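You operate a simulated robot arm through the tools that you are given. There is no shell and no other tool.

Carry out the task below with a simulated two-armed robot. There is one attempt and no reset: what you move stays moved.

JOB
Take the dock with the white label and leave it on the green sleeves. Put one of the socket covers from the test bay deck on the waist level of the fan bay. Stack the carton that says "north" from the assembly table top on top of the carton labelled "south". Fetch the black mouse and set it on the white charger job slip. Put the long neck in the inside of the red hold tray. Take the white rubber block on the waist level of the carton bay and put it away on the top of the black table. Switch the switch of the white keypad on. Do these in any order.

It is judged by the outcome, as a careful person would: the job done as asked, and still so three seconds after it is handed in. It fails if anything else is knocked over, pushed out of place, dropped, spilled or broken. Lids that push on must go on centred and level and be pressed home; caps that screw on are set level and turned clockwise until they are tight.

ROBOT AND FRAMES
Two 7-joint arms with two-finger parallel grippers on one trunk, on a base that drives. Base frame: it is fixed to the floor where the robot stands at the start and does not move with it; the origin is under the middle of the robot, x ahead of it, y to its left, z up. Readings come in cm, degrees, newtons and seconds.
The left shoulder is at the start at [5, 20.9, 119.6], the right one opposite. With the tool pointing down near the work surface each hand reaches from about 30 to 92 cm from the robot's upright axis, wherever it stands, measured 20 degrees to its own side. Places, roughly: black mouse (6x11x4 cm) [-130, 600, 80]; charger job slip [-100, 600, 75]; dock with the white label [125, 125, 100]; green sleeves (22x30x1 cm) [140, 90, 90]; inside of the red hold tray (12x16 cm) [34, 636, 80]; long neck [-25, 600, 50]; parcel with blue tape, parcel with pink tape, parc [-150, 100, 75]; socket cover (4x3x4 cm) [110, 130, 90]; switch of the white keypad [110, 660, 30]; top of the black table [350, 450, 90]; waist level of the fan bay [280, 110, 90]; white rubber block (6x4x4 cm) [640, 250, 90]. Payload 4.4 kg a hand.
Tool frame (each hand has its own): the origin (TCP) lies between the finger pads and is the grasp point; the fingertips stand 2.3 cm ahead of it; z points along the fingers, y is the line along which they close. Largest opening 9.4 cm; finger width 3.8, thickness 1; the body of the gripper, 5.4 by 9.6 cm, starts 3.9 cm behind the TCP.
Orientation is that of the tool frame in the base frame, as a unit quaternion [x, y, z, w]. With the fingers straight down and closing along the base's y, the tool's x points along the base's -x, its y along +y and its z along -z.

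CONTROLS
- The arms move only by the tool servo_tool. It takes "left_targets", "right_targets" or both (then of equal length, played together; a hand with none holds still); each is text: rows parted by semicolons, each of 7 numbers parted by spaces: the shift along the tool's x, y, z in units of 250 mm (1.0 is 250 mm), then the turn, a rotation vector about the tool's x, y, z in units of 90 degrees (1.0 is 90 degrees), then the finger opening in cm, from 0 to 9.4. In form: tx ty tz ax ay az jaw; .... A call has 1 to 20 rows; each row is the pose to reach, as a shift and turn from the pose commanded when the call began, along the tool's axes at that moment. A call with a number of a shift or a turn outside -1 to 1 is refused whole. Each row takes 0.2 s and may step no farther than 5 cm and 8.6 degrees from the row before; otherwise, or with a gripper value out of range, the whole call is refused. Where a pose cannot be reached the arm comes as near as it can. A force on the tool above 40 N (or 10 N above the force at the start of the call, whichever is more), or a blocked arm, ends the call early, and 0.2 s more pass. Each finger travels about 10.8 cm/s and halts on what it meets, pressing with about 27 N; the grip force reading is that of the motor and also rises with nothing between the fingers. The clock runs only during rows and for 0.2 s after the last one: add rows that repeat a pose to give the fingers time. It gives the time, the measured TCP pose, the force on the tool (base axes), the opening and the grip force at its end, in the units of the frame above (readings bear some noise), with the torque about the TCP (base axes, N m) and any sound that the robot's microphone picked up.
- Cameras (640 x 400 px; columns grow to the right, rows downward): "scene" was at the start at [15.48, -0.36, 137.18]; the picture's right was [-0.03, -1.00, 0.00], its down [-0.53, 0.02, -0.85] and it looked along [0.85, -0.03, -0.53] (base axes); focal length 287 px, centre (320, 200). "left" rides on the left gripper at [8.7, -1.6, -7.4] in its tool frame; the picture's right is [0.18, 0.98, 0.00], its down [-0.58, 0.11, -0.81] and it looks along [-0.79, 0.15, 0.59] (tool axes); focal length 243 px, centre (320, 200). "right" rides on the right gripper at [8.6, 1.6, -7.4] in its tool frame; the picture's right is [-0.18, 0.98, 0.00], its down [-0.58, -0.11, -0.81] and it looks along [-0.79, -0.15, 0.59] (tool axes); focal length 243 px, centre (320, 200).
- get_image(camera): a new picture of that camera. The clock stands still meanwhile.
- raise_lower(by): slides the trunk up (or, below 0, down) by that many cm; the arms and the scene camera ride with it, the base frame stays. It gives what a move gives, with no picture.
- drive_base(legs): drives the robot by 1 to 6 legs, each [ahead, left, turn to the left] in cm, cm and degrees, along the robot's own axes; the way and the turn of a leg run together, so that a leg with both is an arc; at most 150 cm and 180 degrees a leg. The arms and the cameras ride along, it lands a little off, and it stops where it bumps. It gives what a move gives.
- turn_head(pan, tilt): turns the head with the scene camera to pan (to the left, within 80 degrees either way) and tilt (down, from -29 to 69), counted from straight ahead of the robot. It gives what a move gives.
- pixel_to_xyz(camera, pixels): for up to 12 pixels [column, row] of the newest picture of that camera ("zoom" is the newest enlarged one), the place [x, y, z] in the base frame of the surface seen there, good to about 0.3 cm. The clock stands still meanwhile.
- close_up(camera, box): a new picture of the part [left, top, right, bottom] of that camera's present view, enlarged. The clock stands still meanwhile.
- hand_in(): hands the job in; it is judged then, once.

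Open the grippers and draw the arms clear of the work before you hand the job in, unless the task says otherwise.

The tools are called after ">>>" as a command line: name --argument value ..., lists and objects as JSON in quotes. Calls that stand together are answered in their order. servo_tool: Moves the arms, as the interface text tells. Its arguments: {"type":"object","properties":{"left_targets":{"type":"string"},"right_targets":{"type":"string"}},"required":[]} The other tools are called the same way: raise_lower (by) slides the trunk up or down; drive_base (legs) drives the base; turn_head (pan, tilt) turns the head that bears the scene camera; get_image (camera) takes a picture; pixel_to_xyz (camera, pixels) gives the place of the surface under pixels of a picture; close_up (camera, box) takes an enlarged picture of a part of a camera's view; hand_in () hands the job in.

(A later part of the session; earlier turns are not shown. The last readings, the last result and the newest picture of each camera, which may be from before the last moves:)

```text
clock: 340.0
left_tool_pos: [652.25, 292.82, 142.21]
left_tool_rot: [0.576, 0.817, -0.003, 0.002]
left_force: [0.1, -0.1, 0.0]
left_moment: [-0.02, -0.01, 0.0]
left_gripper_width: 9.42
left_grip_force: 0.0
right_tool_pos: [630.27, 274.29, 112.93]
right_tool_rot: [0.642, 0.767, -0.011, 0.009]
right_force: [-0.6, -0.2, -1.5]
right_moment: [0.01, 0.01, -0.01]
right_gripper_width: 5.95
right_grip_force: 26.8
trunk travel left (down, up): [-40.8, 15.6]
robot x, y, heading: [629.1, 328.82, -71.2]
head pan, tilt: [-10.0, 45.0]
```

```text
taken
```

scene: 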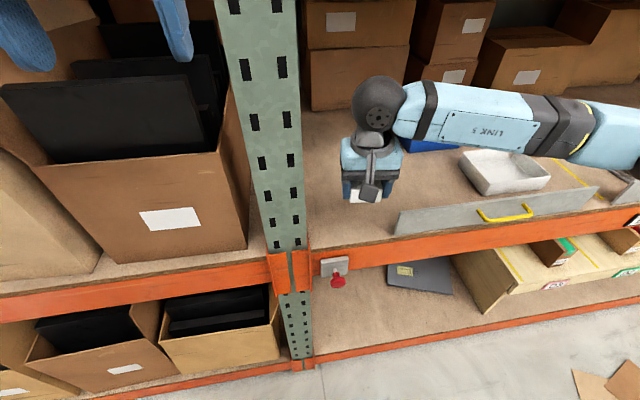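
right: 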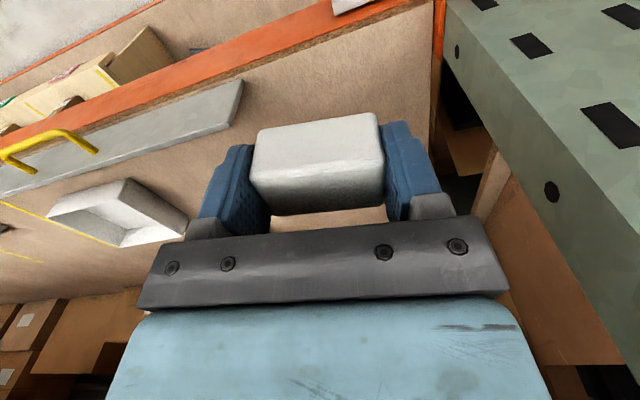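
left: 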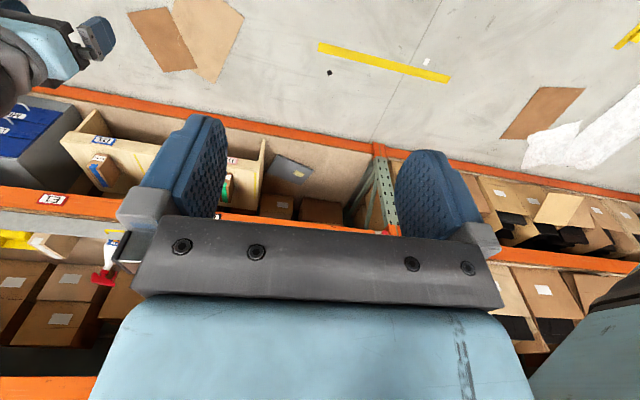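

Block is held. I slide right along the rack, back off into open floor and turn around to face the black table.

>>> drive_base --legs '[[0, -115, 0], [-72, -25, 0], [0, 0, 180]]'

>>> turn_head --pan 10 --tilt 25

>>> get_image --camera "scene"

>>> turn_head --pan -50 --tilt 25

>>> get_image --camera "scene"

```text
clock: 361.4
left_tool_pos: [450.88, 388.14, 142.12]
left_tool_rot: [0.819, -0.573, -0.002, -0.002]
left_force: [-0.2, -0.8, -0.5]
left_moment: [0.0, 0.03, -0.03]
left_gripper_width: 9.45
left_grip_force: 0.0
right_tool_pos: [472.9, 406.73, 112.95]
right_tool_rot: [0.769, -0.64, -0.009, -0.011]
right_force: [-0.5, -0.7, -0.8]
right_moment: [-0.04, -0.01, 0.01]
right_gripper_width: 5.95
right_grip_force: 27.2
trunk travel left (down, up): [-40.8, 15.6]
robot x, y, heading: [474.02, 352.57, 109.3]
head pan, tilt: [-10.0, 45.0]
```

```text
clock: 362.3
left_tool_pos: [450.86, 388.12, 142.17]
left_tool_rot: [0.819, -0.574, -0.003, -0.002]
left_force: [-0.2, 0.1, -0.1]
left_moment: [0.02, -0.02, 0.01]
left_gripper_width: 9.38
left_grip_force: 0.2
right_tool_pos: [472.93, 406.77, 113.02]
right_tool_rot: [0.769, -0.639, -0.009, -0.011]
right_force: [0.0, 0.4, -0.7]
right_moment: [0.01, -0.01, -0.02]
right_gripper_width: 5.93
right_grip_force: 27.1
trunk travel left (down, up): [-40.8, 15.6]
robot x, y, heading: [474.29, 352.39, 109.0]
head pan, tilt: [10.0, 25.0]
```

```text
taken
```

scene: 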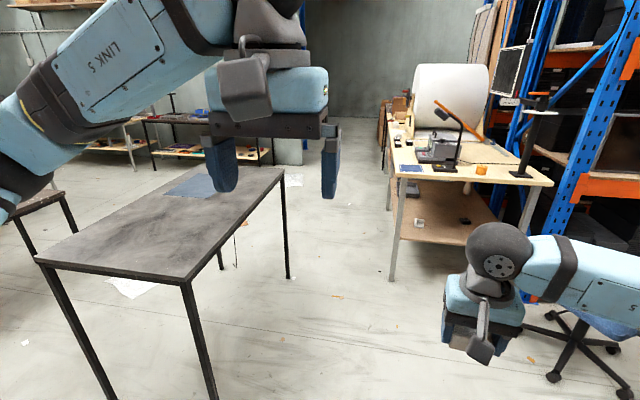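

```text
clock: 363.6
left_tool_pos: [450.9, 388.19, 142.16]
left_tool_rot: [0.82, -0.573, -0.002, -0.002]
left_force: [-0.2, 1.1, 0.0]
left_moment: [0.02, 0.0, -0.03]
left_gripper_width: 9.39
left_grip_force: 0.0
right_tool_pos: [472.88, 406.81, 112.93]
right_tool_rot: [0.769, -0.639, -0.009, -0.011]
right_force: [-0.2, 0.4, -0.6]
right_moment: [-0.03, -0.01, 0.0]
right_gripper_width: 5.94
right_grip_force: 27.2
trunk travel left (down, up): [-40.8, 15.6]
robot x, y, heading: [474.48, 352.46, 108.8]
head pan, tilt: [-50.0, 25.0]
```

```text
taken
```

scene: 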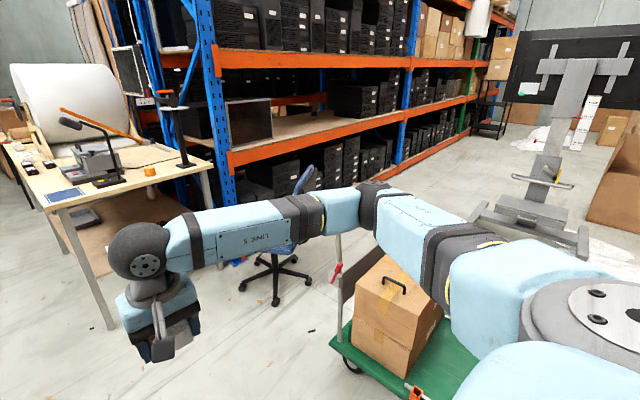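

The trolley and its box stand fine. I go ahead 28 cm, then left 82 cm to stand at the short side of the black table.

>>> drive_base --legs '[[28, 0, 0], [0, 82, 0]]'

>>> turn_head --pan -5 --tilt 45

>>> get_image --camera "scene"

```text
clock: 372.5
left_tool_pos: [366.92, 390.07, 142.2]
left_tool_rot: [0.819, -0.574, -0.003, -0.002]
left_force: [0.3, -0.1, -0.7]
left_moment: [-0.01, 0.02, 0.01]
left_gripper_width: 9.43
left_grip_force: 0.1
right_tool_pos: [388.97, 408.77, 112.97]
right_tool_rot: [0.769, -0.639, -0.009, -0.011]
right_force: [-0.3, 0.6, -1.3]
right_moment: [0.0, 0.01, -0.02]
right_gripper_width: 5.93
right_grip_force: 27.2
trunk travel left (down, up): [-40.8, 15.6]
robot x, y, heading: [390.14, 354.51, 108.8]
head pan, tilt: [-50.0, 25.0]
```

```text
clock: 373.6
left_tool_pos: [366.9, 390.04, 142.14]
left_tool_rot: [0.819, -0.573, -0.003, -0.002]
left_force: [-0.8, -0.4, -0.4]
left_moment: [0.02, 0.01, 0.02]
left_gripper_width: 9.41
left_grip_force: 0.0
right_tool_pos: [388.88, 408.85, 112.88]
right_tool_rot: [0.769, -0.64, -0.009, -0.011]
right_force: [-1.2, 0.3, -0.8]
right_moment: [-0.01, 0.0, 0.02]
right_gripper_width: 5.93
right_grip_force: 27.4
trunk travel left (down, up): [-40.8, 15.6]
robot x, y, heading: [390.06, 354.15, 108.9]
head pan, tilt: [-5.0, 45.0]
```

```text
taken
```

scene: 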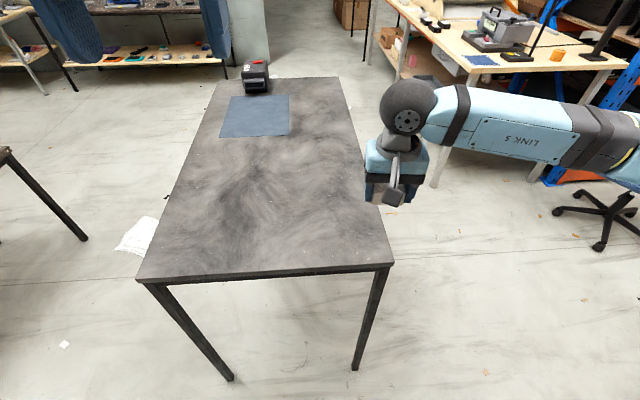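

I measure points on the near part of the table.

>>> pixel_to_xyz --camera "scene" --pixels '[[290, 220], [320, 230], [145, 278], [385, 262], [300, 200], [260, 120], [255, 85]]'

```text
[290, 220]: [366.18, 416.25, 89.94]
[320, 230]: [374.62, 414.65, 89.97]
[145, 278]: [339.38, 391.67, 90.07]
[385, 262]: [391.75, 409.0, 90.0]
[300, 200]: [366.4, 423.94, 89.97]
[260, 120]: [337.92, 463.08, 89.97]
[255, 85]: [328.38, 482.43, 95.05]
```

I move the block over the table at (364,420), stopping ~7 cm above.

>>> servo_tool --right_targets "-0.089 0.129 0.02 0 0 0 4; -0.177 0.257 0.06 0 0 0 4; -0.266 0.386 0.12 0 0 0 4; -0.354 0.514 0.2 0 0 0 4; -0.443 0.643 0.3 0 0 0 4; -0.531 0.771 0.4 0 0 0 4; -0.62 0.9 0.515 0 0 0 4; -0.62 0.9 0.515 0 0 0 4"

>>> get_image --camera "scene"

```text
clock: 375.4
left_tool_pos: [367.0, 390.04, 142.29]
left_tool_rot: [0.819, -0.573, -0.003, -0.002]
left_force: [1.4, -0.8, -0.6]
left_moment: [-0.01, 0.01, -0.03]
left_gripper_width: 9.4
left_grip_force: 0.0
right_tool_pos: [363.94, 420.31, 100.13]
right_tool_rot: [0.769, -0.639, -0.011, -0.011]
right_force: [0.6, -0.4, -0.5]
right_moment: [0.02, 0.05, 0.03]
right_gripper_width: 5.94
right_grip_force: 27.1
trunk travel left (down, up): [-40.8, 15.6]
robot x, y, heading: [390.23, 354.43, 108.9]
head pan, tilt: [-5.0, 45.0]
```

```text
taken
```

scene: 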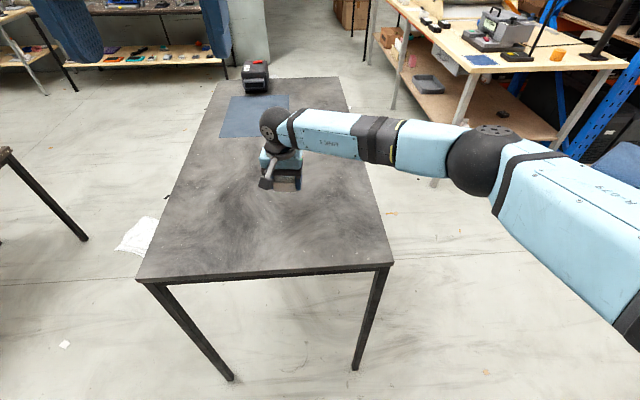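

I lower the block to the table.

>>> servo_tool --right_targets "0 0 0.12 0 0 0 4; 0 0 0.22 0 0 0 4; 0 0 0.27 0 0 0 4; 0 0 0.285 0 0 0 4; 0 0 0.292 0 0 0 4; 0 0 0.296 0 0 0 4; 0 0 0.3 0 0 0 4"

>>> get_image --camera "right"

```text
clock: 377.0
left_tool_pos: [366.86, 390.01, 142.2]
left_tool_rot: [0.819, -0.574, -0.003, -0.001]
left_force: [1.2, 1.3, 0.7]
left_moment: [0.0, -0.02, -0.02]
left_gripper_width: 9.4
left_grip_force: 0.0
right_tool_pos: [363.91, 420.57, 92.81]
right_tool_rot: [0.768, -0.64, -0.01, -0.011]
right_force: [0.1, -0.1, 0.1]
right_moment: [-0.05, 0.02, -0.05]
right_gripper_width: 5.92
right_grip_force: 26.5
trunk travel left (down, up): [-40.8, 15.6]
robot x, y, heading: [390.42, 354.49, 109.1]
head pan, tilt: [-5.0, 45.0]
```

```text
taken
```

right: 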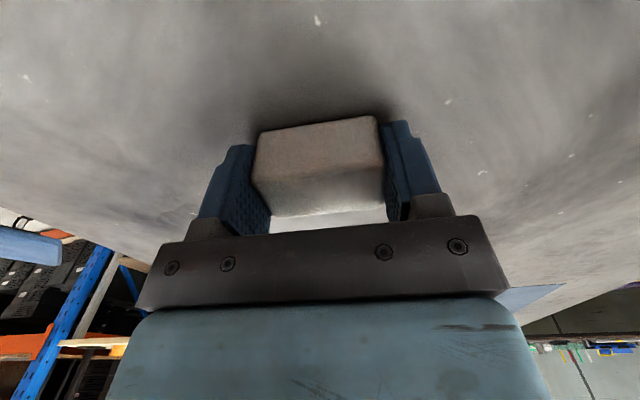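

Nearly at contact. I lower 2 mm more, release and rise.

>>> servo_tool --right_targets "0 0 0.004 0 0 0 4; 0 0 0.008 0 0 0 4; 0 0 0.008 0 0 0 4"

>>> servo_tool --right_targets "0 0 0 0 0 0 6.2; 0 0 0 0 0 0 7.5; 0 0 0 0 0 0 9.4; 0 0 0 0 0 0 9.4; 0 0 -0.1 0 0 0 9.4; 0 0 -0.28 0 0 0 9.4; 0 0 -0.46 0 0 0 9.4; 0 0 -0.64 0 0 0 9.4; 0.1 -0.1 -0.8 0 0 0 9.4; 0.25 -0.2 -0.85 0 0 0 9.4; 0.4 -0.3 -0.85 0 0 0 9.4; 0.5 -0.4 -0.85 0 0 0 9.4"

>>> get_image --camera "scene"

```text
clock: 377.8
left_tool_pos: [367.0, 389.97, 142.31]
left_tool_rot: [0.819, -0.574, -0.004, -0.002]
left_force: [-0.6, -0.6, -0.3]
left_moment: [0.0, 0.01, 0.0]
left_gripper_width: 9.39
left_grip_force: 0.0
right_tool_pos: [363.9, 420.42, 92.82]
right_tool_rot: [0.769, -0.639, -0.01, -0.01]
right_force: [2.7, 0.0, 8.6]
right_moment: [-0.08, 0.19, 0.04]
right_gripper_width: 5.96
right_grip_force: 27.1
trunk travel left (down, up): [-40.8, 15.6]
robot x, y, heading: [390.31, 354.4, 108.9]
head pan, tilt: [-5.0, 45.0]
```

```text
refused: row 9 steps farther than a row can; nothing moved
```

```text
taken
```

scene: 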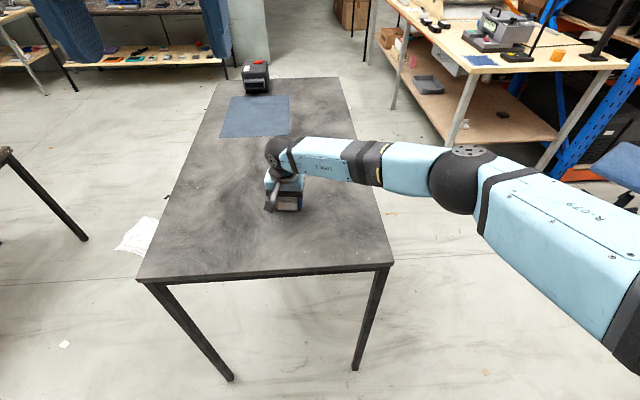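

Contact confirmed at 8.6 N. I release and retreat with smaller steps.

>>> servo_tool --right_targets "0 0 0 0 0 0 6.2; 0 0 0 0 0 0 7.5; 0 0 0 0 0 0 9.4; 0 0 0 0 0 0 9.4; 0 0 -0.1 0 0 0 9.4; 0 0 -0.25 0 0 0 9.4; 0 0 -0.4 0 0 0 9.4; 0 0 -0.55 0 0 0 9.4; 0.05 -0.05 -0.7 0 0 0 9.4; 0.15 -0.12 -0.82 0 0 0 9.4; 0.28 -0.2 -0.85 0 0 0 9.4; 0.4 -0.3 -0.85 0 0 0 9.4; 0.5 -0.4 -0.85 0 0 0 9.4"

>>> get_image --camera "scene"

```text
clock: 380.6
left_tool_pos: [367.01, 390.01, 142.1]
left_tool_rot: [0.819, -0.573, -0.003, -0.002]
left_force: [0.0, 0.2, 0.3]
left_moment: [0.0, 0.02, -0.02]
left_gripper_width: 9.37
left_grip_force: 0.1
right_tool_pos: [375.86, 409.23, 113.65]
right_tool_rot: [0.769, -0.639, -0.011, -0.01]
right_force: [0.3, -0.7, -0.2]
right_moment: [0.0, 0.01, 0.01]
right_gripper_width: 9.39
right_grip_force: 0.0
trunk travel left (down, up): [-40.8, 15.6]
robot x, y, heading: [389.85, 354.49, 109.1]
head pan, tilt: [-5.0, 45.0]
```

```text
taken
```

scene: 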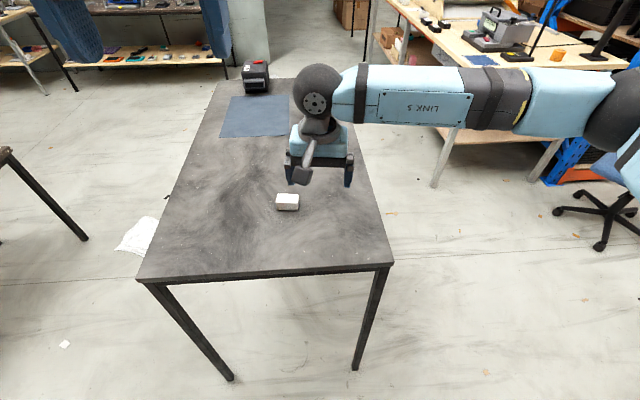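

The block is on the black table. Next: back off, turn left to face −u, and drive along the aisle toward the rear of the test bay.

>>> drive_base --legs '[[-14, 0, 0], [0, 0, 89.5], [140, 0, 0], [70, 0, 0]]'

>>> turn_head --pan 20 --tilt 20

>>> get_image --camera "scene"

```text
clock: 395.5
left_tool_pos: [161.9, 257.46, 142.14]
left_tool_rot: [0.986, 0.164, -0.003, 0.001]
left_force: [0.0, -1.0, -0.4]
left_moment: [-0.02, 0.0, 0.04]
left_gripper_width: 9.37
left_grip_force: 0.1
right_tool_pos: [142.79, 266.82, 113.52]
right_tool_rot: [0.997, 0.082, -0.015, -0.001]
right_force: [-0.2, 0.8, 0.3]
right_moment: [0.01, 0.0, 0.02]
right_gripper_width: 9.41
right_grip_force: 0.0
trunk travel left (down, up): [-40.8, 15.6]
robot x, y, heading: [197.95, 280.15, -162.1]
head pan, tilt: [-5.0, 45.0]
```

```text
clock: 396.4
left_tool_pos: [161.88, 257.52, 142.17]
left_tool_rot: [0.986, 0.164, -0.003, 0.0]
left_force: [-0.5, 0.2, -0.5]
left_moment: [-0.02, -0.01, -0.01]
left_gripper_width: 9.41
left_grip_force: 0.1
right_tool_pos: [142.84, 266.88, 113.5]
right_tool_rot: [0.997, 0.082, -0.014, -0.002]
right_force: [0.0, 0.9, -0.3]
right_moment: [0.02, 0.01, 0.0]
right_gripper_width: 9.4
right_grip_force: 0.0
trunk travel left (down, up): [-40.8, 15.6]
robot x, y, heading: [197.94, 280.09, -162.0]
head pan, tilt: [20.0, 20.0]
```

```text
taken
```

scene: 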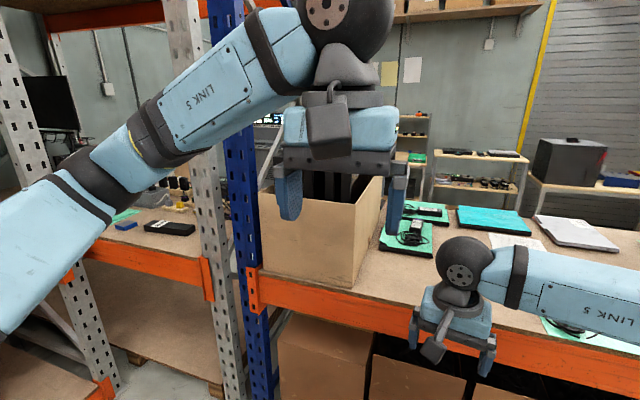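

I see the test bay's rear with the dock at (170,228). I look further left for posts.

>>> turn_head --pan 50 --tilt 25

>>> get_image --camera "scene"

>>> pixel_to_xyz --camera "scene" --pixels '[[300, 150], [320, 250], [480, 200], [500, 300], [360, 230], [420, 240], [380, 200], [450, 200], [410, 310], [250, 250], [150, 230], [430, 290]]'

```text
clock: 397.4
left_tool_pos: [161.83, 257.58, 142.13]
left_tool_rot: [0.986, 0.165, -0.003, 0.0]
left_force: [-0.7, 0.6, -0.7]
left_moment: [-0.01, 0.04, -0.05]
left_gripper_width: 9.41
left_grip_force: 0.1
right_tool_pos: [142.85, 266.76, 113.62]
right_tool_rot: [0.997, 0.082, -0.015, -0.002]
right_force: [-0.4, 0.0, 0.4]
right_moment: [-0.03, 0.0, -0.01]
right_gripper_width: 9.41
right_grip_force: 0.0
trunk travel left (down, up): [-40.8, 15.6]
robot x, y, heading: [197.52, 280.12, -162.0]
head pan, tilt: [50.0, 25.0]
```

```text
taken
```

scene: 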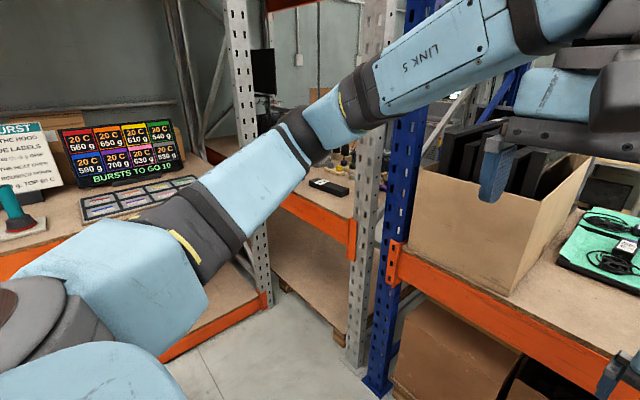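

```text
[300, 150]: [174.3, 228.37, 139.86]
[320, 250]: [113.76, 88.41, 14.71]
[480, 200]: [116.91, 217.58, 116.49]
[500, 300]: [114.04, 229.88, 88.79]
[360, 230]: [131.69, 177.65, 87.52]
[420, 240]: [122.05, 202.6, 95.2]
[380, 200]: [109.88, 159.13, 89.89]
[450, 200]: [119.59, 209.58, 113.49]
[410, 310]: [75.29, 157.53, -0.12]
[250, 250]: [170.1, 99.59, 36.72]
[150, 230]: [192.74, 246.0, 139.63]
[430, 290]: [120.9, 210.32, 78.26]
```

The opening at the rear lies between v≈59 (fan bay front) and v≈127. I'll work mainly with the right arm there, so I first stretch the left arm forward and up to tuck its elbow in.

>>> servo_tool --left_targets "-0.14 0 -0.08 0 0 0 9.4; -0.28 0 -0.16 0 0 0 9.4; -0.42 0 -0.24 0 0 0 9.4; -0.56 0 -0.32 0 0 0 9.4; -0.7 0 -0.4 0 0 0 9.4; -0.84 0 -0.48 0 0 0 9.4; -0.98 0 -0.56 0 0 0 9.4; -0.98 0 -0.7 0 0 0 9.4; -0.98 0 -0.8 0 0 0 9.4; -0.98 0 -0.8 0 0 0 9.4"

>>> get_image --camera "scene"

>>> turn_head --pan 20 --tilt 10

>>> get_image --camera "scene"

```text
clock: 399.6
left_tool_pos: [138.8, 249.54, 162.37]
left_tool_rot: [0.986, 0.164, -0.003, 0.0]
left_force: [-0.4, -0.2, -0.6]
left_moment: [0.05, -0.02, -0.03]
left_gripper_width: 9.39
left_grip_force: 0.0
right_tool_pos: [142.81, 266.83, 113.57]
right_tool_rot: [0.996, 0.083, -0.014, -0.001]
right_force: [-0.5, -0.3, 0.1]
right_moment: [0.03, -0.01, -0.01]
right_gripper_width: 9.43
right_grip_force: 0.1
trunk travel left (down, up): [-40.8, 15.6]
robot x, y, heading: [197.95, 280.33, -162.0]
head pan, tilt: [50.0, 25.0]
```

```text
taken
```

scene: 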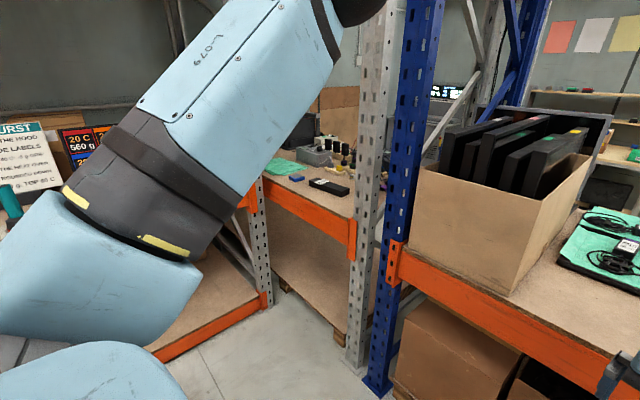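

```text
clock: 400.5
left_tool_pos: [138.87, 249.72, 162.35]
left_tool_rot: [0.986, 0.165, -0.003, 0.001]
left_force: [0.1, 1.2, 0.1]
left_moment: [0.01, 0.02, 0.0]
left_gripper_width: 9.42
left_grip_force: 0.0
right_tool_pos: [142.79, 266.79, 113.6]
right_tool_rot: [0.997, 0.082, -0.014, -0.001]
right_force: [-0.3, -0.2, 0.7]
right_moment: [-0.01, -0.01, 0.01]
right_gripper_width: 9.38
right_grip_force: 0.0
trunk travel left (down, up): [-40.8, 15.6]
robot x, y, heading: [198.0, 280.26, -162.3]
head pan, tilt: [20.0, 10.0]
```

```text
taken
```

scene: 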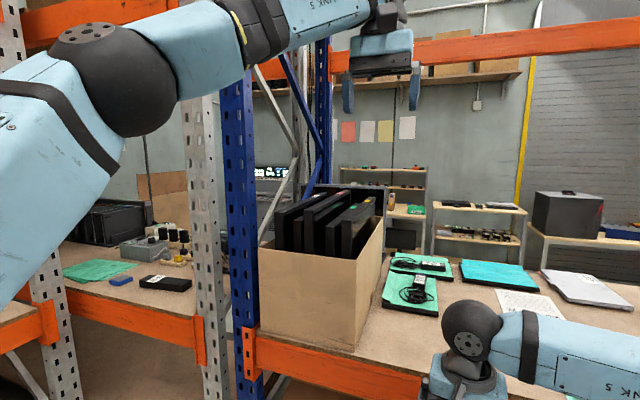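

A clear view of the test bay rear: dock at (165,283), sleeves at (95,270). I measure the elbow and posts.

>>> pixel_to_xyz --camera "scene" --pixels '[[130, 80], [60, 60], [60, 330], [45, 290], [200, 200], [225, 250], [95, 270], [70, 268], [130, 265], [165, 283], [120, 282], [10, 320]]'

>>> close_up --camera "scene" --box '[0, 180, 250, 340]'

```text
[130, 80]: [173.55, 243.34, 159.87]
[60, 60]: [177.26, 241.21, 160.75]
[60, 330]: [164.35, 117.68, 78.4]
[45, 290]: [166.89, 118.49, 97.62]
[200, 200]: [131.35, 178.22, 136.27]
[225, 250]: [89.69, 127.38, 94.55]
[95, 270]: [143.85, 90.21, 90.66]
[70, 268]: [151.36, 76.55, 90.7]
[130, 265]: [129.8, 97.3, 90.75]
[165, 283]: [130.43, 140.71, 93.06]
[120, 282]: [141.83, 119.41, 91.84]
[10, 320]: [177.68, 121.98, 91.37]
```

```text
2.50 times, centred on (125, 260) of scene
```

zoom: 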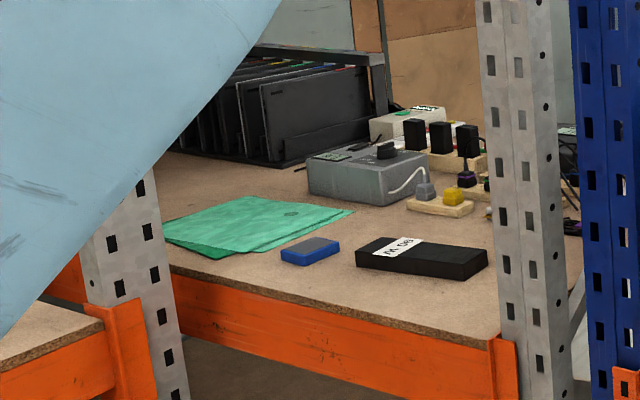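

Better idea: stand facing −v beside the bench so the right arm (on the bench side) does everything and the left arm stays over the aisle. I bring the left arm back to its tucked pose first.

>>> servo_tool --left_targets "0.1 0 0.1 0 0 0 9.4; 0.2 0 0.2 0 0 0 9.4; 0.32 0 0.28 0 0 0 9.4; 0.44 0 0.36 0 0 0 9.4; 0.56 0 0.45 0 0 0 9.4; 0.68 0 0.54 0 0 0 9.4; 0.8 0 0.63 0 0 0 9.4; 0.92 0 0.72 0 0 0 9.4; 0.97 0 0.8 0 0 0 9.4; 0.97 0 0.8 0 0 0 9.4"

>>> turn_head --pan 35 --tilt 30

>>> get_image --camera "scene"

```text
clock: 402.7
left_tool_pos: [161.5, 257.61, 142.34]
left_tool_rot: [0.986, 0.164, -0.003, 0.0]
left_force: [0.2, -0.6, 0.1]
left_moment: [-0.02, 0.0, 0.0]
left_gripper_width: 9.42
left_grip_force: 0.1
right_tool_pos: [142.84, 266.87, 113.6]
right_tool_rot: [0.997, 0.081, -0.013, 0.0]
right_force: [-0.2, 0.2, -0.3]
right_moment: [-0.02, 0.0, 0.0]
right_gripper_width: 9.41
right_grip_force: 0.2
trunk travel left (down, up): [-40.8, 15.6]
robot x, y, heading: [197.94, 280.25, -161.8]
head pan, tilt: [20.0, 10.0]
```

```text
clock: 403.6
left_tool_pos: [161.56, 257.58, 142.27]
left_tool_rot: [0.986, 0.164, -0.003, 0.001]
left_force: [0.0, 0.0, 0.5]
left_moment: [0.01, 0.01, 0.0]
left_gripper_width: 9.41
left_grip_force: 0.1
right_tool_pos: [142.73, 266.8, 113.61]
right_tool_rot: [0.997, 0.081, -0.014, -0.002]
right_force: [1.2, -0.5, 0.6]
right_moment: [0.01, 0.01, -0.01]
right_gripper_width: 9.4
right_grip_force: 0.2
trunk travel left (down, up): [-40.8, 15.6]
robot x, y, heading: [197.89, 280.25, -162.1]
head pan, tilt: [35.0, 30.0]
```

```text
taken
```

scene: 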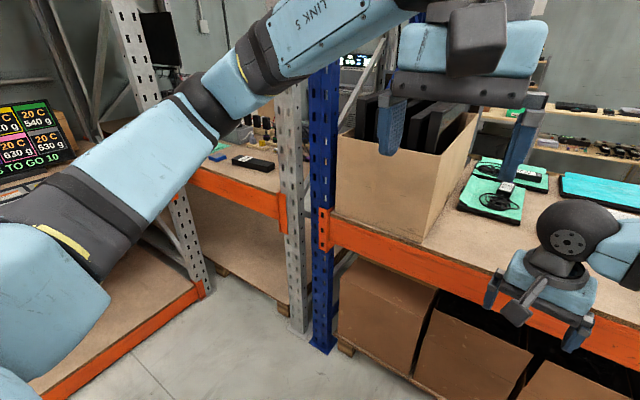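

I move the right hand out to my right and up, in two steps, so it will pass between the posts later.

>>> servo_tool --right_targets "0.06 -0.15 -0.04 0 0 0 9.4; 0.12 -0.3 -0.08 0 0 0 9.4; 0.18 -0.45 -0.12 0 0 0 9.4; 0.25 -0.6 -0.16 0 0 0 9.4; 0.31 -0.76 -0.2 0 0 0 9.4; 0.37 -0.9 -0.3 0 0 0 9.4; 0.4 -1 -0.4 0 0 0 9.4; 0.4 -1 -0.4 0 0 0 9.4"

>>> turn_head --pan -50 --tilt 25

>>> get_image --camera "scene"

```text
clock: 405.4
left_tool_pos: [161.48, 257.39, 142.22]
left_tool_rot: [0.987, 0.164, -0.003, 0.001]
left_force: [-0.4, -0.5, -0.3]
left_moment: [0.01, 0.0, 0.03]
left_gripper_width: 9.39
left_grip_force: 0.1
right_tool_pos: [148.86, 292.89, 123.53]
right_tool_rot: [0.997, 0.082, -0.014, -0.002]
right_force: [-0.5, -0.4, 0.0]
right_moment: [0.0, 0.0, 0.03]
right_gripper_width: 9.37
right_grip_force: 0.0
trunk travel left (down, up): [-40.8, 15.6]
robot x, y, heading: [198.0, 280.25, -162.2]
head pan, tilt: [35.0, 30.0]
```

```text
clock: 406.9
left_tool_pos: [161.5, 257.64, 142.29]
left_tool_rot: [0.986, 0.164, -0.003, 0.001]
left_force: [0.6, 0.2, 0.1]
left_moment: [0.01, 0.01, 0.02]
left_gripper_width: 9.41
left_grip_force: 0.0
right_tool_pos: [149.04, 292.94, 123.41]
right_tool_rot: [0.997, 0.082, -0.014, -0.001]
right_force: [-0.2, 0.1, 0.3]
right_moment: [-0.02, 0.0, 0.04]
right_gripper_width: 9.41
right_grip_force: 0.1
trunk travel left (down, up): [-40.8, 15.6]
robot x, y, heading: [197.91, 280.18, -162.0]
head pan, tilt: [-50.0, 25.0]
```

```text
taken
```

scene: 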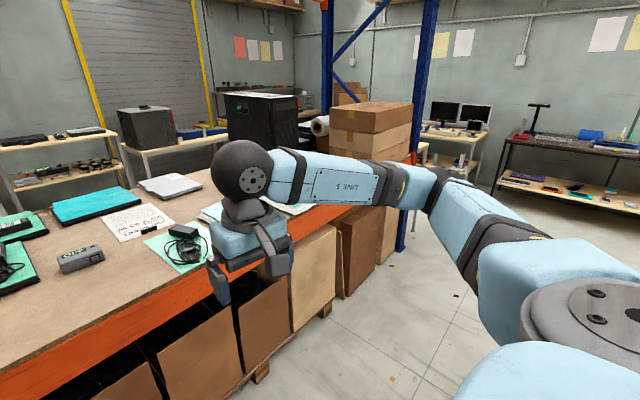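

I check the right elbow's location relative to my axis.

>>> pixel_to_xyz --camera "scene" --pixels '[[435, 190], [400, 180], [480, 240], [330, 180], [240, 170], [510, 250]]'

```text
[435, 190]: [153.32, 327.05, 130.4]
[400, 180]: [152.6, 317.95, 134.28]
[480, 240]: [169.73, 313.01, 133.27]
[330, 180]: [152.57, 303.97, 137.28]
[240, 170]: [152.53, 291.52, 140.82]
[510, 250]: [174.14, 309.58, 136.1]
```

I tuck the right hand a little further, then turn left 77° and drive down the aisle side, then slide right into the gap.

>>> servo_tool --right_targets "0.06 -0.11 0 0 0 0 9.4; 0.12 -0.22 0 0 0 0 9.4; 0.18 -0.33 0 0 0 0 9.4; 0.255 -0.445 0 0 0 0 9.4; 0.255 -0.445 0 0 0 0 9.4"

>>> drive_base --legs '[[0, 0, 77.5], [94, 22, 0]]'

>>> turn_head --pan -50 --tilt 25

>>> get_image --camera "scene"

>>> turn_head --pan 10 --tilt 30

>>> get_image --camera "scene"

```text
clock: 408.1
left_tool_pos: [161.46, 257.45, 142.18]
left_tool_rot: [0.987, 0.163, -0.003, 0.0]
left_force: [-0.5, 0.2, -0.2]
left_moment: [0.02, 0.0, 0.02]
left_gripper_width: 9.4
left_grip_force: 0.1
right_tool_pos: [153.21, 305.08, 123.32]
right_tool_rot: [0.997, 0.081, -0.014, -0.001]
right_force: [0.1, 0.4, -1.2]
right_moment: [0.02, 0.01, 0.01]
right_gripper_width: 9.42
right_grip_force: 0.0
trunk travel left (down, up): [-40.8, 15.6]
robot x, y, heading: [198.03, 280.27, -161.9]
head pan, tilt: [-50.0, 25.0]
```

```text
clock: 416.5
left_tool_pos: [246.48, 150.9, 142.26]
left_tool_rot: [0.655, 0.755, -0.002, 0.002]
left_force: [0.2, 0.4, 0.6]
left_moment: [-0.03, 0.01, 0.01]
left_gripper_width: 9.41
left_grip_force: 0.1
right_tool_pos: [198.39, 151.83, 123.41]
right_tool_rot: [0.715, 0.699, -0.012, 0.009]
right_force: [0.6, 0.5, -0.4]
right_moment: [-0.03, -0.03, 0.0]
right_gripper_width: 9.37
right_grip_force: 0.1
trunk travel left (down, up): [-40.8, 15.6]
robot x, y, heading: [231.31, 191.06, -83.3]
head pan, tilt: [-50.0, 25.0]
```

```text
clock: 417.1
left_tool_pos: [246.42, 150.86, 142.28]
left_tool_rot: [0.655, 0.756, -0.003, 0.003]
left_force: [-0.9, 0.2, 0.0]
left_moment: [0.01, 0.0, -0.04]
left_gripper_width: 9.4
left_grip_force: 0.1
right_tool_pos: [198.24, 151.83, 123.27]
right_tool_rot: [0.715, 0.699, -0.011, 0.008]
right_force: [0.4, 0.5, 0.3]
right_moment: [-0.03, -0.01, 0.01]
right_gripper_width: 9.41
right_grip_force: 0.0
trunk travel left (down, up): [-40.8, 15.6]
robot x, y, heading: [230.91, 190.66, -83.1]
head pan, tilt: [-50.0, 25.0]
```

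```text
taken
```

scene: 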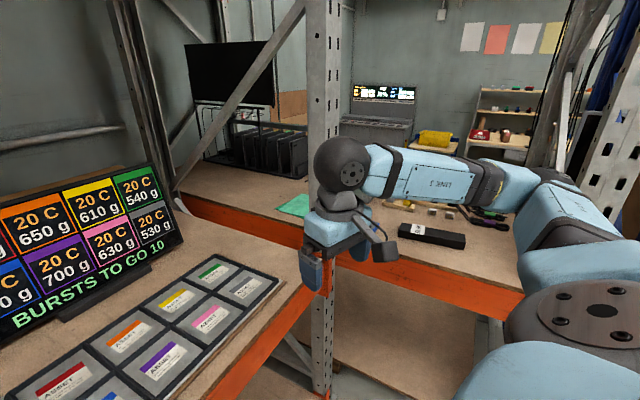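

```text
clock: 418.4
left_tool_pos: [246.38, 150.88, 142.45]
left_tool_rot: [0.656, 0.755, -0.002, 0.003]
left_force: [0.1, 0.6, 0.5]
left_moment: [-0.01, 0.01, -0.02]
left_gripper_width: 9.41
left_grip_force: 0.0
right_tool_pos: [198.3, 151.79, 123.32]
right_tool_rot: [0.715, 0.699, -0.012, 0.008]
right_force: [-0.6, 0.4, 0.5]
right_moment: [-0.01, 0.01, -0.01]
right_gripper_width: 9.4
right_grip_force: 0.2
trunk travel left (down, up): [-40.8, 15.6]
robot x, y, heading: [231.61, 191.42, -83.2]
head pan, tilt: [10.0, 30.0]
```

```text
taken
```

scene: 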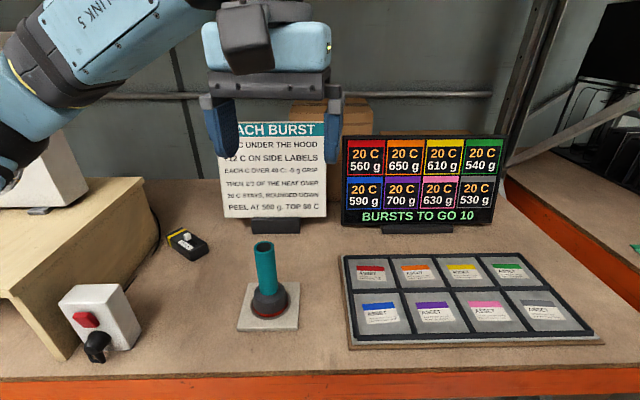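

Good. I slide right ~60 cm into the gap between the posts.

>>> drive_base --legs '[[10, -50, 0]]'

>>> turn_head --pan -60 --tilt 35

>>> get_image --camera "scene"

```text
clock: 423.2
left_tool_pos: [199.47, 135.34, 142.37]
left_tool_rot: [0.655, 0.755, -0.002, 0.002]
left_force: [-0.4, 0.5, -0.1]
left_moment: [-0.01, 0.0, -0.01]
left_gripper_width: 9.39
left_grip_force: 0.1
right_tool_pos: [151.12, 136.21, 123.36]
right_tool_rot: [0.716, 0.698, -0.012, 0.008]
right_force: [0.5, 0.2, -0.7]
right_moment: [0.02, 0.01, 0.01]
right_gripper_width: 9.4
right_grip_force: 0.1
trunk travel left (down, up): [-40.8, 15.6]
robot x, y, heading: [184.36, 175.08, -83.0]
head pan, tilt: [10.0, 30.0]
```

```text
clock: 424.6
left_tool_pos: [199.41, 135.39, 142.18]
left_tool_rot: [0.656, 0.755, -0.002, 0.003]
left_force: [0.0, 0.0, 0.3]
left_moment: [-0.04, -0.01, 0.01]
left_gripper_width: 9.38
left_grip_force: 0.0
right_tool_pos: [151.26, 136.24, 123.19]
right_tool_rot: [0.715, 0.699, -0.011, 0.007]
right_force: [-0.4, 0.1, -0.5]
right_moment: [0.0, 0.0, 0.0]
right_gripper_width: 9.39
right_grip_force: 0.1
trunk travel left (down, up): [-40.8, 15.6]
robot x, y, heading: [183.86, 175.33, -83.1]
head pan, tilt: [-60.0, 35.0]
```

```text
taken
```

scene: 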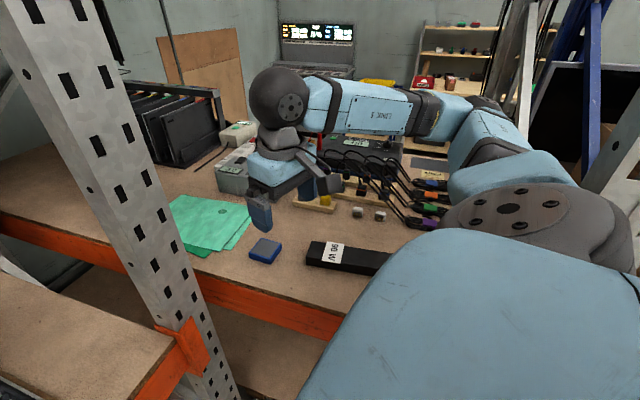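

Excellent view: dock at (345,258), two small grey covers at (358,211) and (380,214), sleeves at (210,222). I zoom and measure.

>>> close_up --camera "scene" --box '[160, 180, 400, 290]'

>>> pixel_to_xyz --camera "zoom" --pixels '[[405, 168], [395, 205], [620, 225], [610, 200], [450, 190], [522, 80], [585, 90], [50, 75], [130, 185], [240, 90], [60, 140], [200, 130]]'

>>> close_up --camera "scene" --box '[320, 180, 420, 240]'

```text
2.67 times, centred on (280, 235) of scene
```

zoom: 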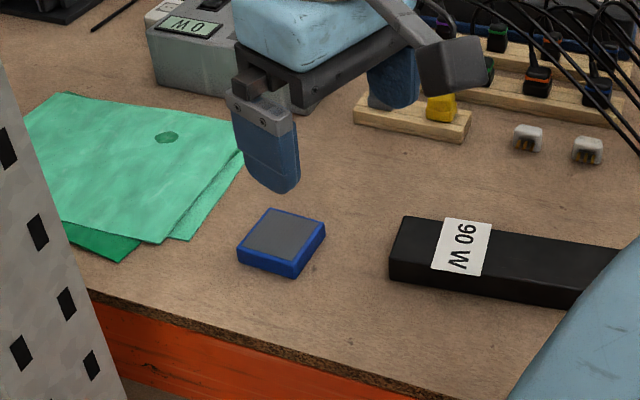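

```text
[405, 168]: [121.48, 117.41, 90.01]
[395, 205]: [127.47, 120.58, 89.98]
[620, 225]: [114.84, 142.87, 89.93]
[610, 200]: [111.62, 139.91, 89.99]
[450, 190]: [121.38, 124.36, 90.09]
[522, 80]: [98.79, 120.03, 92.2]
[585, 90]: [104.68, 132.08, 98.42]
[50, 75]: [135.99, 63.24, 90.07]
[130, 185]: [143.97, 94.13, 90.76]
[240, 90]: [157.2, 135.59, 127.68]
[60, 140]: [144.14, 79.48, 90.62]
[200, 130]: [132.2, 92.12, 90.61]
```

```text
6.40 times, centred on (370, 210) of scene
```

zoom: 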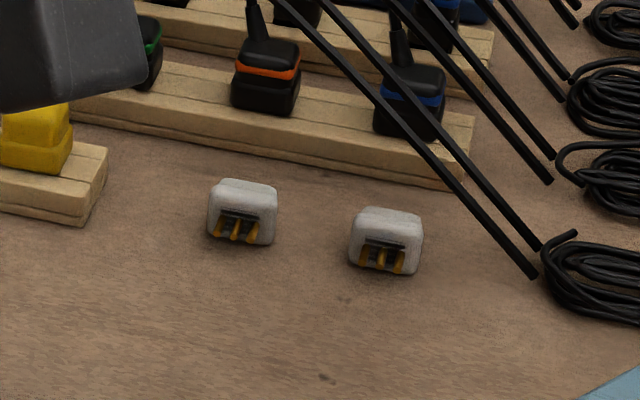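

Two whitish socket covers with prongs at (243,205) and (387,235). I measure both and the dock.

>>> pixel_to_xyz --camera "zoom" --pixels '[[243, 188], [225, 190], [265, 190], [240, 225], [388, 215], [365, 220], [410, 222], [385, 250], [240, 250], [385, 280], [310, 240], [420, 170]]'

>>> close_up --camera "scene" --box '[240, 220, 400, 300]'

>>> pixel_to_xyz --camera "zoom" --pixels '[[290, 90], [280, 150], [570, 130], [560, 150], [400, 115], [275, 180], [300, 100], [500, 140], [350, 80], [420, 90], [50, 120], [130, 140]]'

```text
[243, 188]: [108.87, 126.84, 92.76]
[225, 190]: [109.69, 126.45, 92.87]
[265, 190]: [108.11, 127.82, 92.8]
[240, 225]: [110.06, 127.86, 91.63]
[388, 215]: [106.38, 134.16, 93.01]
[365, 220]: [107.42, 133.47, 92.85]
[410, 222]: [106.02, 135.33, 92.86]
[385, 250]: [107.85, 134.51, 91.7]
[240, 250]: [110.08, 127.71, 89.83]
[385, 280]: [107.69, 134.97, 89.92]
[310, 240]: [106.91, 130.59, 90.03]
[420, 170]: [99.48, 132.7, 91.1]
```

```text
4.00 times, centred on (320, 260) of scene
```

zoom: 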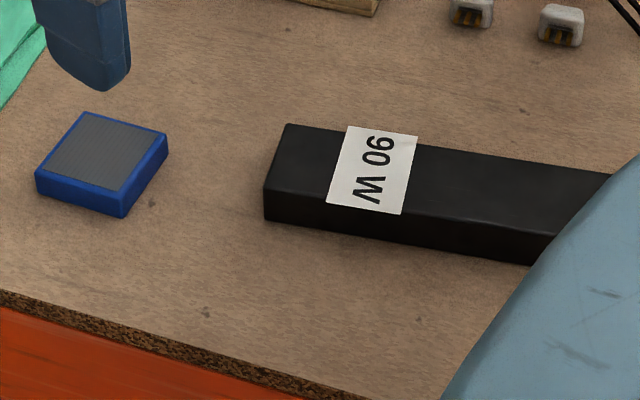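

```text
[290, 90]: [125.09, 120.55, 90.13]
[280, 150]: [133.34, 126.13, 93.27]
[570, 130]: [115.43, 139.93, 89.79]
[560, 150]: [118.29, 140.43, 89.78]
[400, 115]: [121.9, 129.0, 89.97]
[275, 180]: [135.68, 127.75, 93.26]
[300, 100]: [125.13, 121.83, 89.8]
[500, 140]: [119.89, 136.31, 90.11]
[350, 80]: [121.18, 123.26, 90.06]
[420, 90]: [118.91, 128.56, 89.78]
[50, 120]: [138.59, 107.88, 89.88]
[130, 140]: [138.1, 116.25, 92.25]
```

I query exact dock corner pixels.

>>> pixel_to_xyz --camera "zoom" --pixels '[[291, 129], [270, 185], [420, 148], [405, 208], [600, 177], [545, 230], [500, 160], [480, 220], [340, 195], [370, 140]]'

```text
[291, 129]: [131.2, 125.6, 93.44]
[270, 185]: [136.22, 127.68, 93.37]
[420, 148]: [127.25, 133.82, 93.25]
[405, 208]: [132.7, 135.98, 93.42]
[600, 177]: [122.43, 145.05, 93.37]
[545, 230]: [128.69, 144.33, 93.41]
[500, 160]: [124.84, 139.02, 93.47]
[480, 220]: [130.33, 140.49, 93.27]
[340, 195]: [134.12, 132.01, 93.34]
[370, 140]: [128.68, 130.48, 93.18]
```

Dock: axis 114°, 5.4 wide, centre ≈(128.8,137.6). Now the sleeves' outline.

>>> close_up --camera "scene" --box '[150, 170, 290, 280]'

>>> pixel_to_xyz --camera "zoom" --pixels '[[150, 120], [300, 165], [450, 210], [400, 280], [330, 330], [200, 330], [250, 260], [120, 130], [250, 380], [300, 250], [170, 300]]'

```text
3.64 times, centred on (220, 225) of scene
```

zoom: 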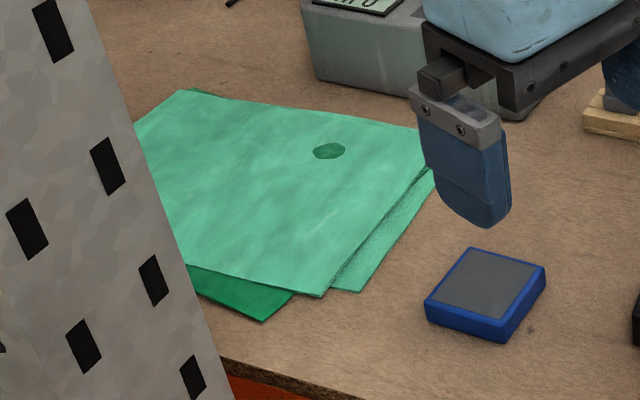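

```text
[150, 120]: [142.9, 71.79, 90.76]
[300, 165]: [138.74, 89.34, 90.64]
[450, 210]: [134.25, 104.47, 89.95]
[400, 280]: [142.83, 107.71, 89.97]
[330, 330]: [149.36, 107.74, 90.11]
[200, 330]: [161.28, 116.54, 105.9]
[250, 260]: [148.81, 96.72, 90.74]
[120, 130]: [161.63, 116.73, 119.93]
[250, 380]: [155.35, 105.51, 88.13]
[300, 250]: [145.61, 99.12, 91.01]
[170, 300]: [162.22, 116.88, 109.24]
```

Sleeves span about u 152–174, v 21–51. I slide right 12 cm more for better reach.

>>> drive_base --legs '[[2, -11.5, 0]]'

>>> get_image --camera "scene"

>>> get_image --camera "right"

```text
clock: 426.3
left_tool_pos: [188.08, 132.0, 142.31]
left_tool_rot: [0.654, 0.756, -0.003, 0.003]
left_force: [0.1, -0.4, 0.7]
left_moment: [0.0, 0.02, -0.01]
left_gripper_width: 9.39
left_grip_force: 0.0
right_tool_pos: [139.88, 132.65, 123.32]
right_tool_rot: [0.714, 0.7, -0.012, 0.009]
right_force: [0.2, 0.2, -0.5]
right_moment: [-0.04, -0.01, 0.01]
right_gripper_width: 9.4
right_grip_force: 0.1
trunk travel left (down, up): [-40.8, 15.6]
robot x, y, heading: [172.85, 171.74, -82.5]
head pan, tilt: [-60.0, 35.0]
```

```text
taken
```

scene: 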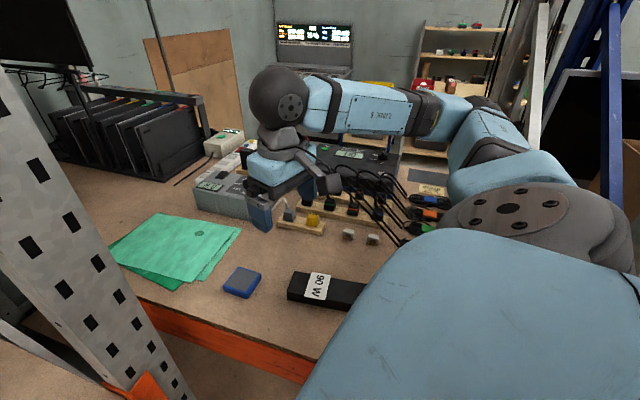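

```text
taken
```

right: 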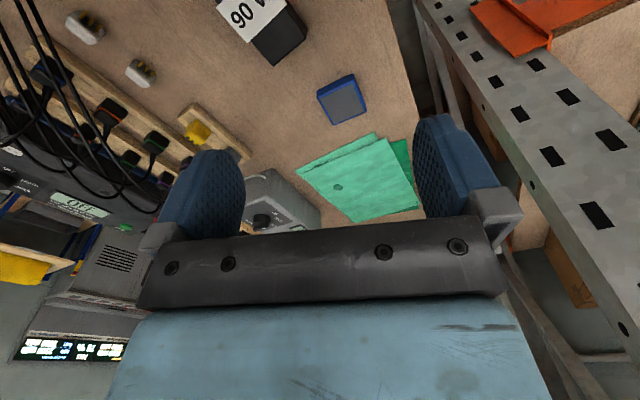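

I move the right hand over the dock's centre, rotating 25.6° to align the jaws across its width.

>>> servo_tool --right_targets "0.03 -0.07 0.1 0 0 -0.06 9.4; 0.06 -0.14 0.2 0 0 -0.12 9.4; 0.09 -0.21 0.3 0 0 -0.18 9.4; 0.12 -0.28 0.42 0 0 -0.24 9.4; 0.15 -0.36 0.55 0 0 -0.284 9.4; 0.18 -0.43 0.68 0 0 -0.284 9.4; 0.189 -0.448 0.8 0 0 -0.284 9.4; 0.189 -0.448 0.8 0 0 -0.284 9.4"

>>> get_image --camera "right"

>>> get_image --camera "scene"

```text
clock: 428.1
left_tool_pos: [188.01, 132.08, 142.28]
left_tool_rot: [0.654, 0.757, -0.002, 0.003]
left_force: [0.1, -0.2, 0.5]
left_moment: [-0.01, -0.03, 0.01]
left_gripper_width: 9.4
left_grip_force: 0.1
right_tool_pos: [128.71, 137.37, 103.1]
right_tool_rot: [0.541, 0.841, -0.013, 0.005]
right_force: [0.0, -1.5, 0.0]
right_moment: [-0.01, -0.01, -0.02]
right_gripper_width: 9.4
right_grip_force: 0.0
trunk travel left (down, up): [-40.8, 15.6]
robot x, y, heading: [173.02, 171.9, -82.6]
head pan, tilt: [-60.0, 35.0]
```

```text
taken
```

right: 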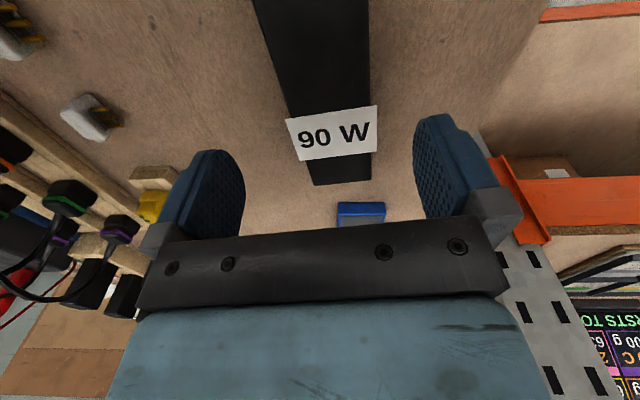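

```text
taken
```

scene: 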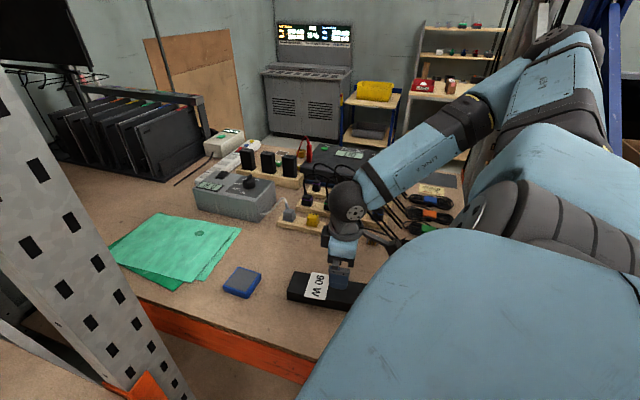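

Aligned across the dock. I descend and grip.

>>> servo_tool --right_targets "0.008 0.007 0.15 0 0 0 9.4; 0.016 0.014 0.3 0 0 0 9.4; 0.016 0.014 0.412 0 0 0 9.4; 0.016 0.014 0.412 0 0 0 9.4; 0.016 0.014 0.412 0 0 0 7; 0.016 0.014 0.412 0 0 0 5; 0.016 0.014 0.412 0 0 0 4; 0.016 0.014 0.412 0 0 0 4"

>>> get_image --camera "right"

```text
clock: 429.9
left_tool_pos: [188.1, 132.01, 142.37]
left_tool_rot: [0.654, 0.757, -0.003, 0.003]
left_force: [0.0, 0.1, -0.5]
left_moment: [-0.02, -0.02, 0.0]
left_gripper_width: 9.43
left_grip_force: 0.0
right_tool_pos: [128.81, 137.52, 92.78]
right_tool_rot: [0.543, 0.84, -0.013, 0.006]
right_force: [-1.5, 0.0, 0.2]
right_moment: [-0.06, -0.11, -0.07]
right_gripper_width: 6.62
right_grip_force: 27.0
trunk travel left (down, up): [-40.8, 15.6]
robot x, y, heading: [172.29, 172.04, -82.7]
head pan, tilt: [-60.0, 35.0]
```

```text
taken
```

right: 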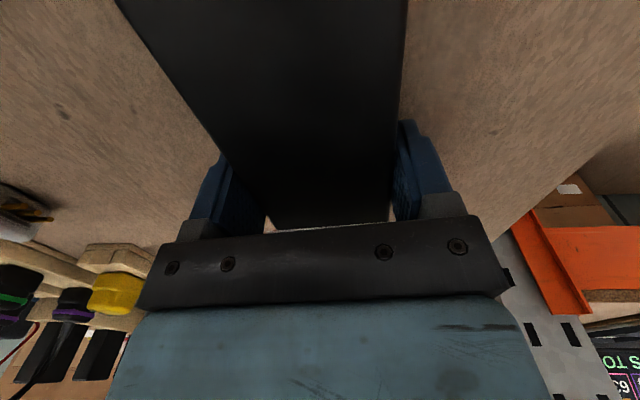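

Gripped. I lift 14 cm and start carrying toward the sleeves.

>>> servo_tool --right_targets "0 0 -0.06 0 0 0 4; 0 0 -0.2 0 0 0 4; 0 0 -0.36 0 0 0 4; 0 0 -0.52 0 0 0 4; 0 0 -0.58 0 0 0 4; 0 0 -0.58 0 0 0 4"

>>> get_image --camera "scene"

```text
clock: 431.3
left_tool_pos: [187.89, 131.98, 142.39]
left_tool_rot: [0.654, 0.757, -0.002, 0.003]
left_force: [-0.5, -0.9, 0.1]
left_moment: [0.03, -0.01, 0.02]
left_gripper_width: 9.41
left_grip_force: 0.0
right_tool_pos: [128.71, 137.66, 107.33]
right_tool_rot: [0.543, 0.84, -0.013, 0.006]
right_force: [-0.3, -0.3, -4.8]
right_moment: [-0.04, 0.01, 0.0]
right_gripper_width: 6.58
right_grip_force: 27.3
trunk travel left (down, up): [-40.8, 15.6]
robot x, y, heading: [172.9, 171.87, -82.6]
head pan, tilt: [-60.0, 35.0]
```

```text
taken
```

scene: 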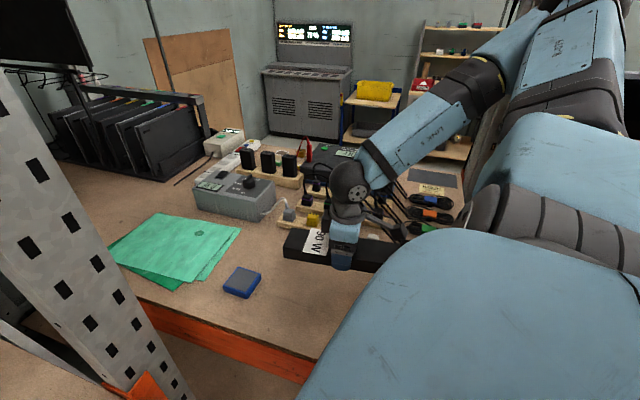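

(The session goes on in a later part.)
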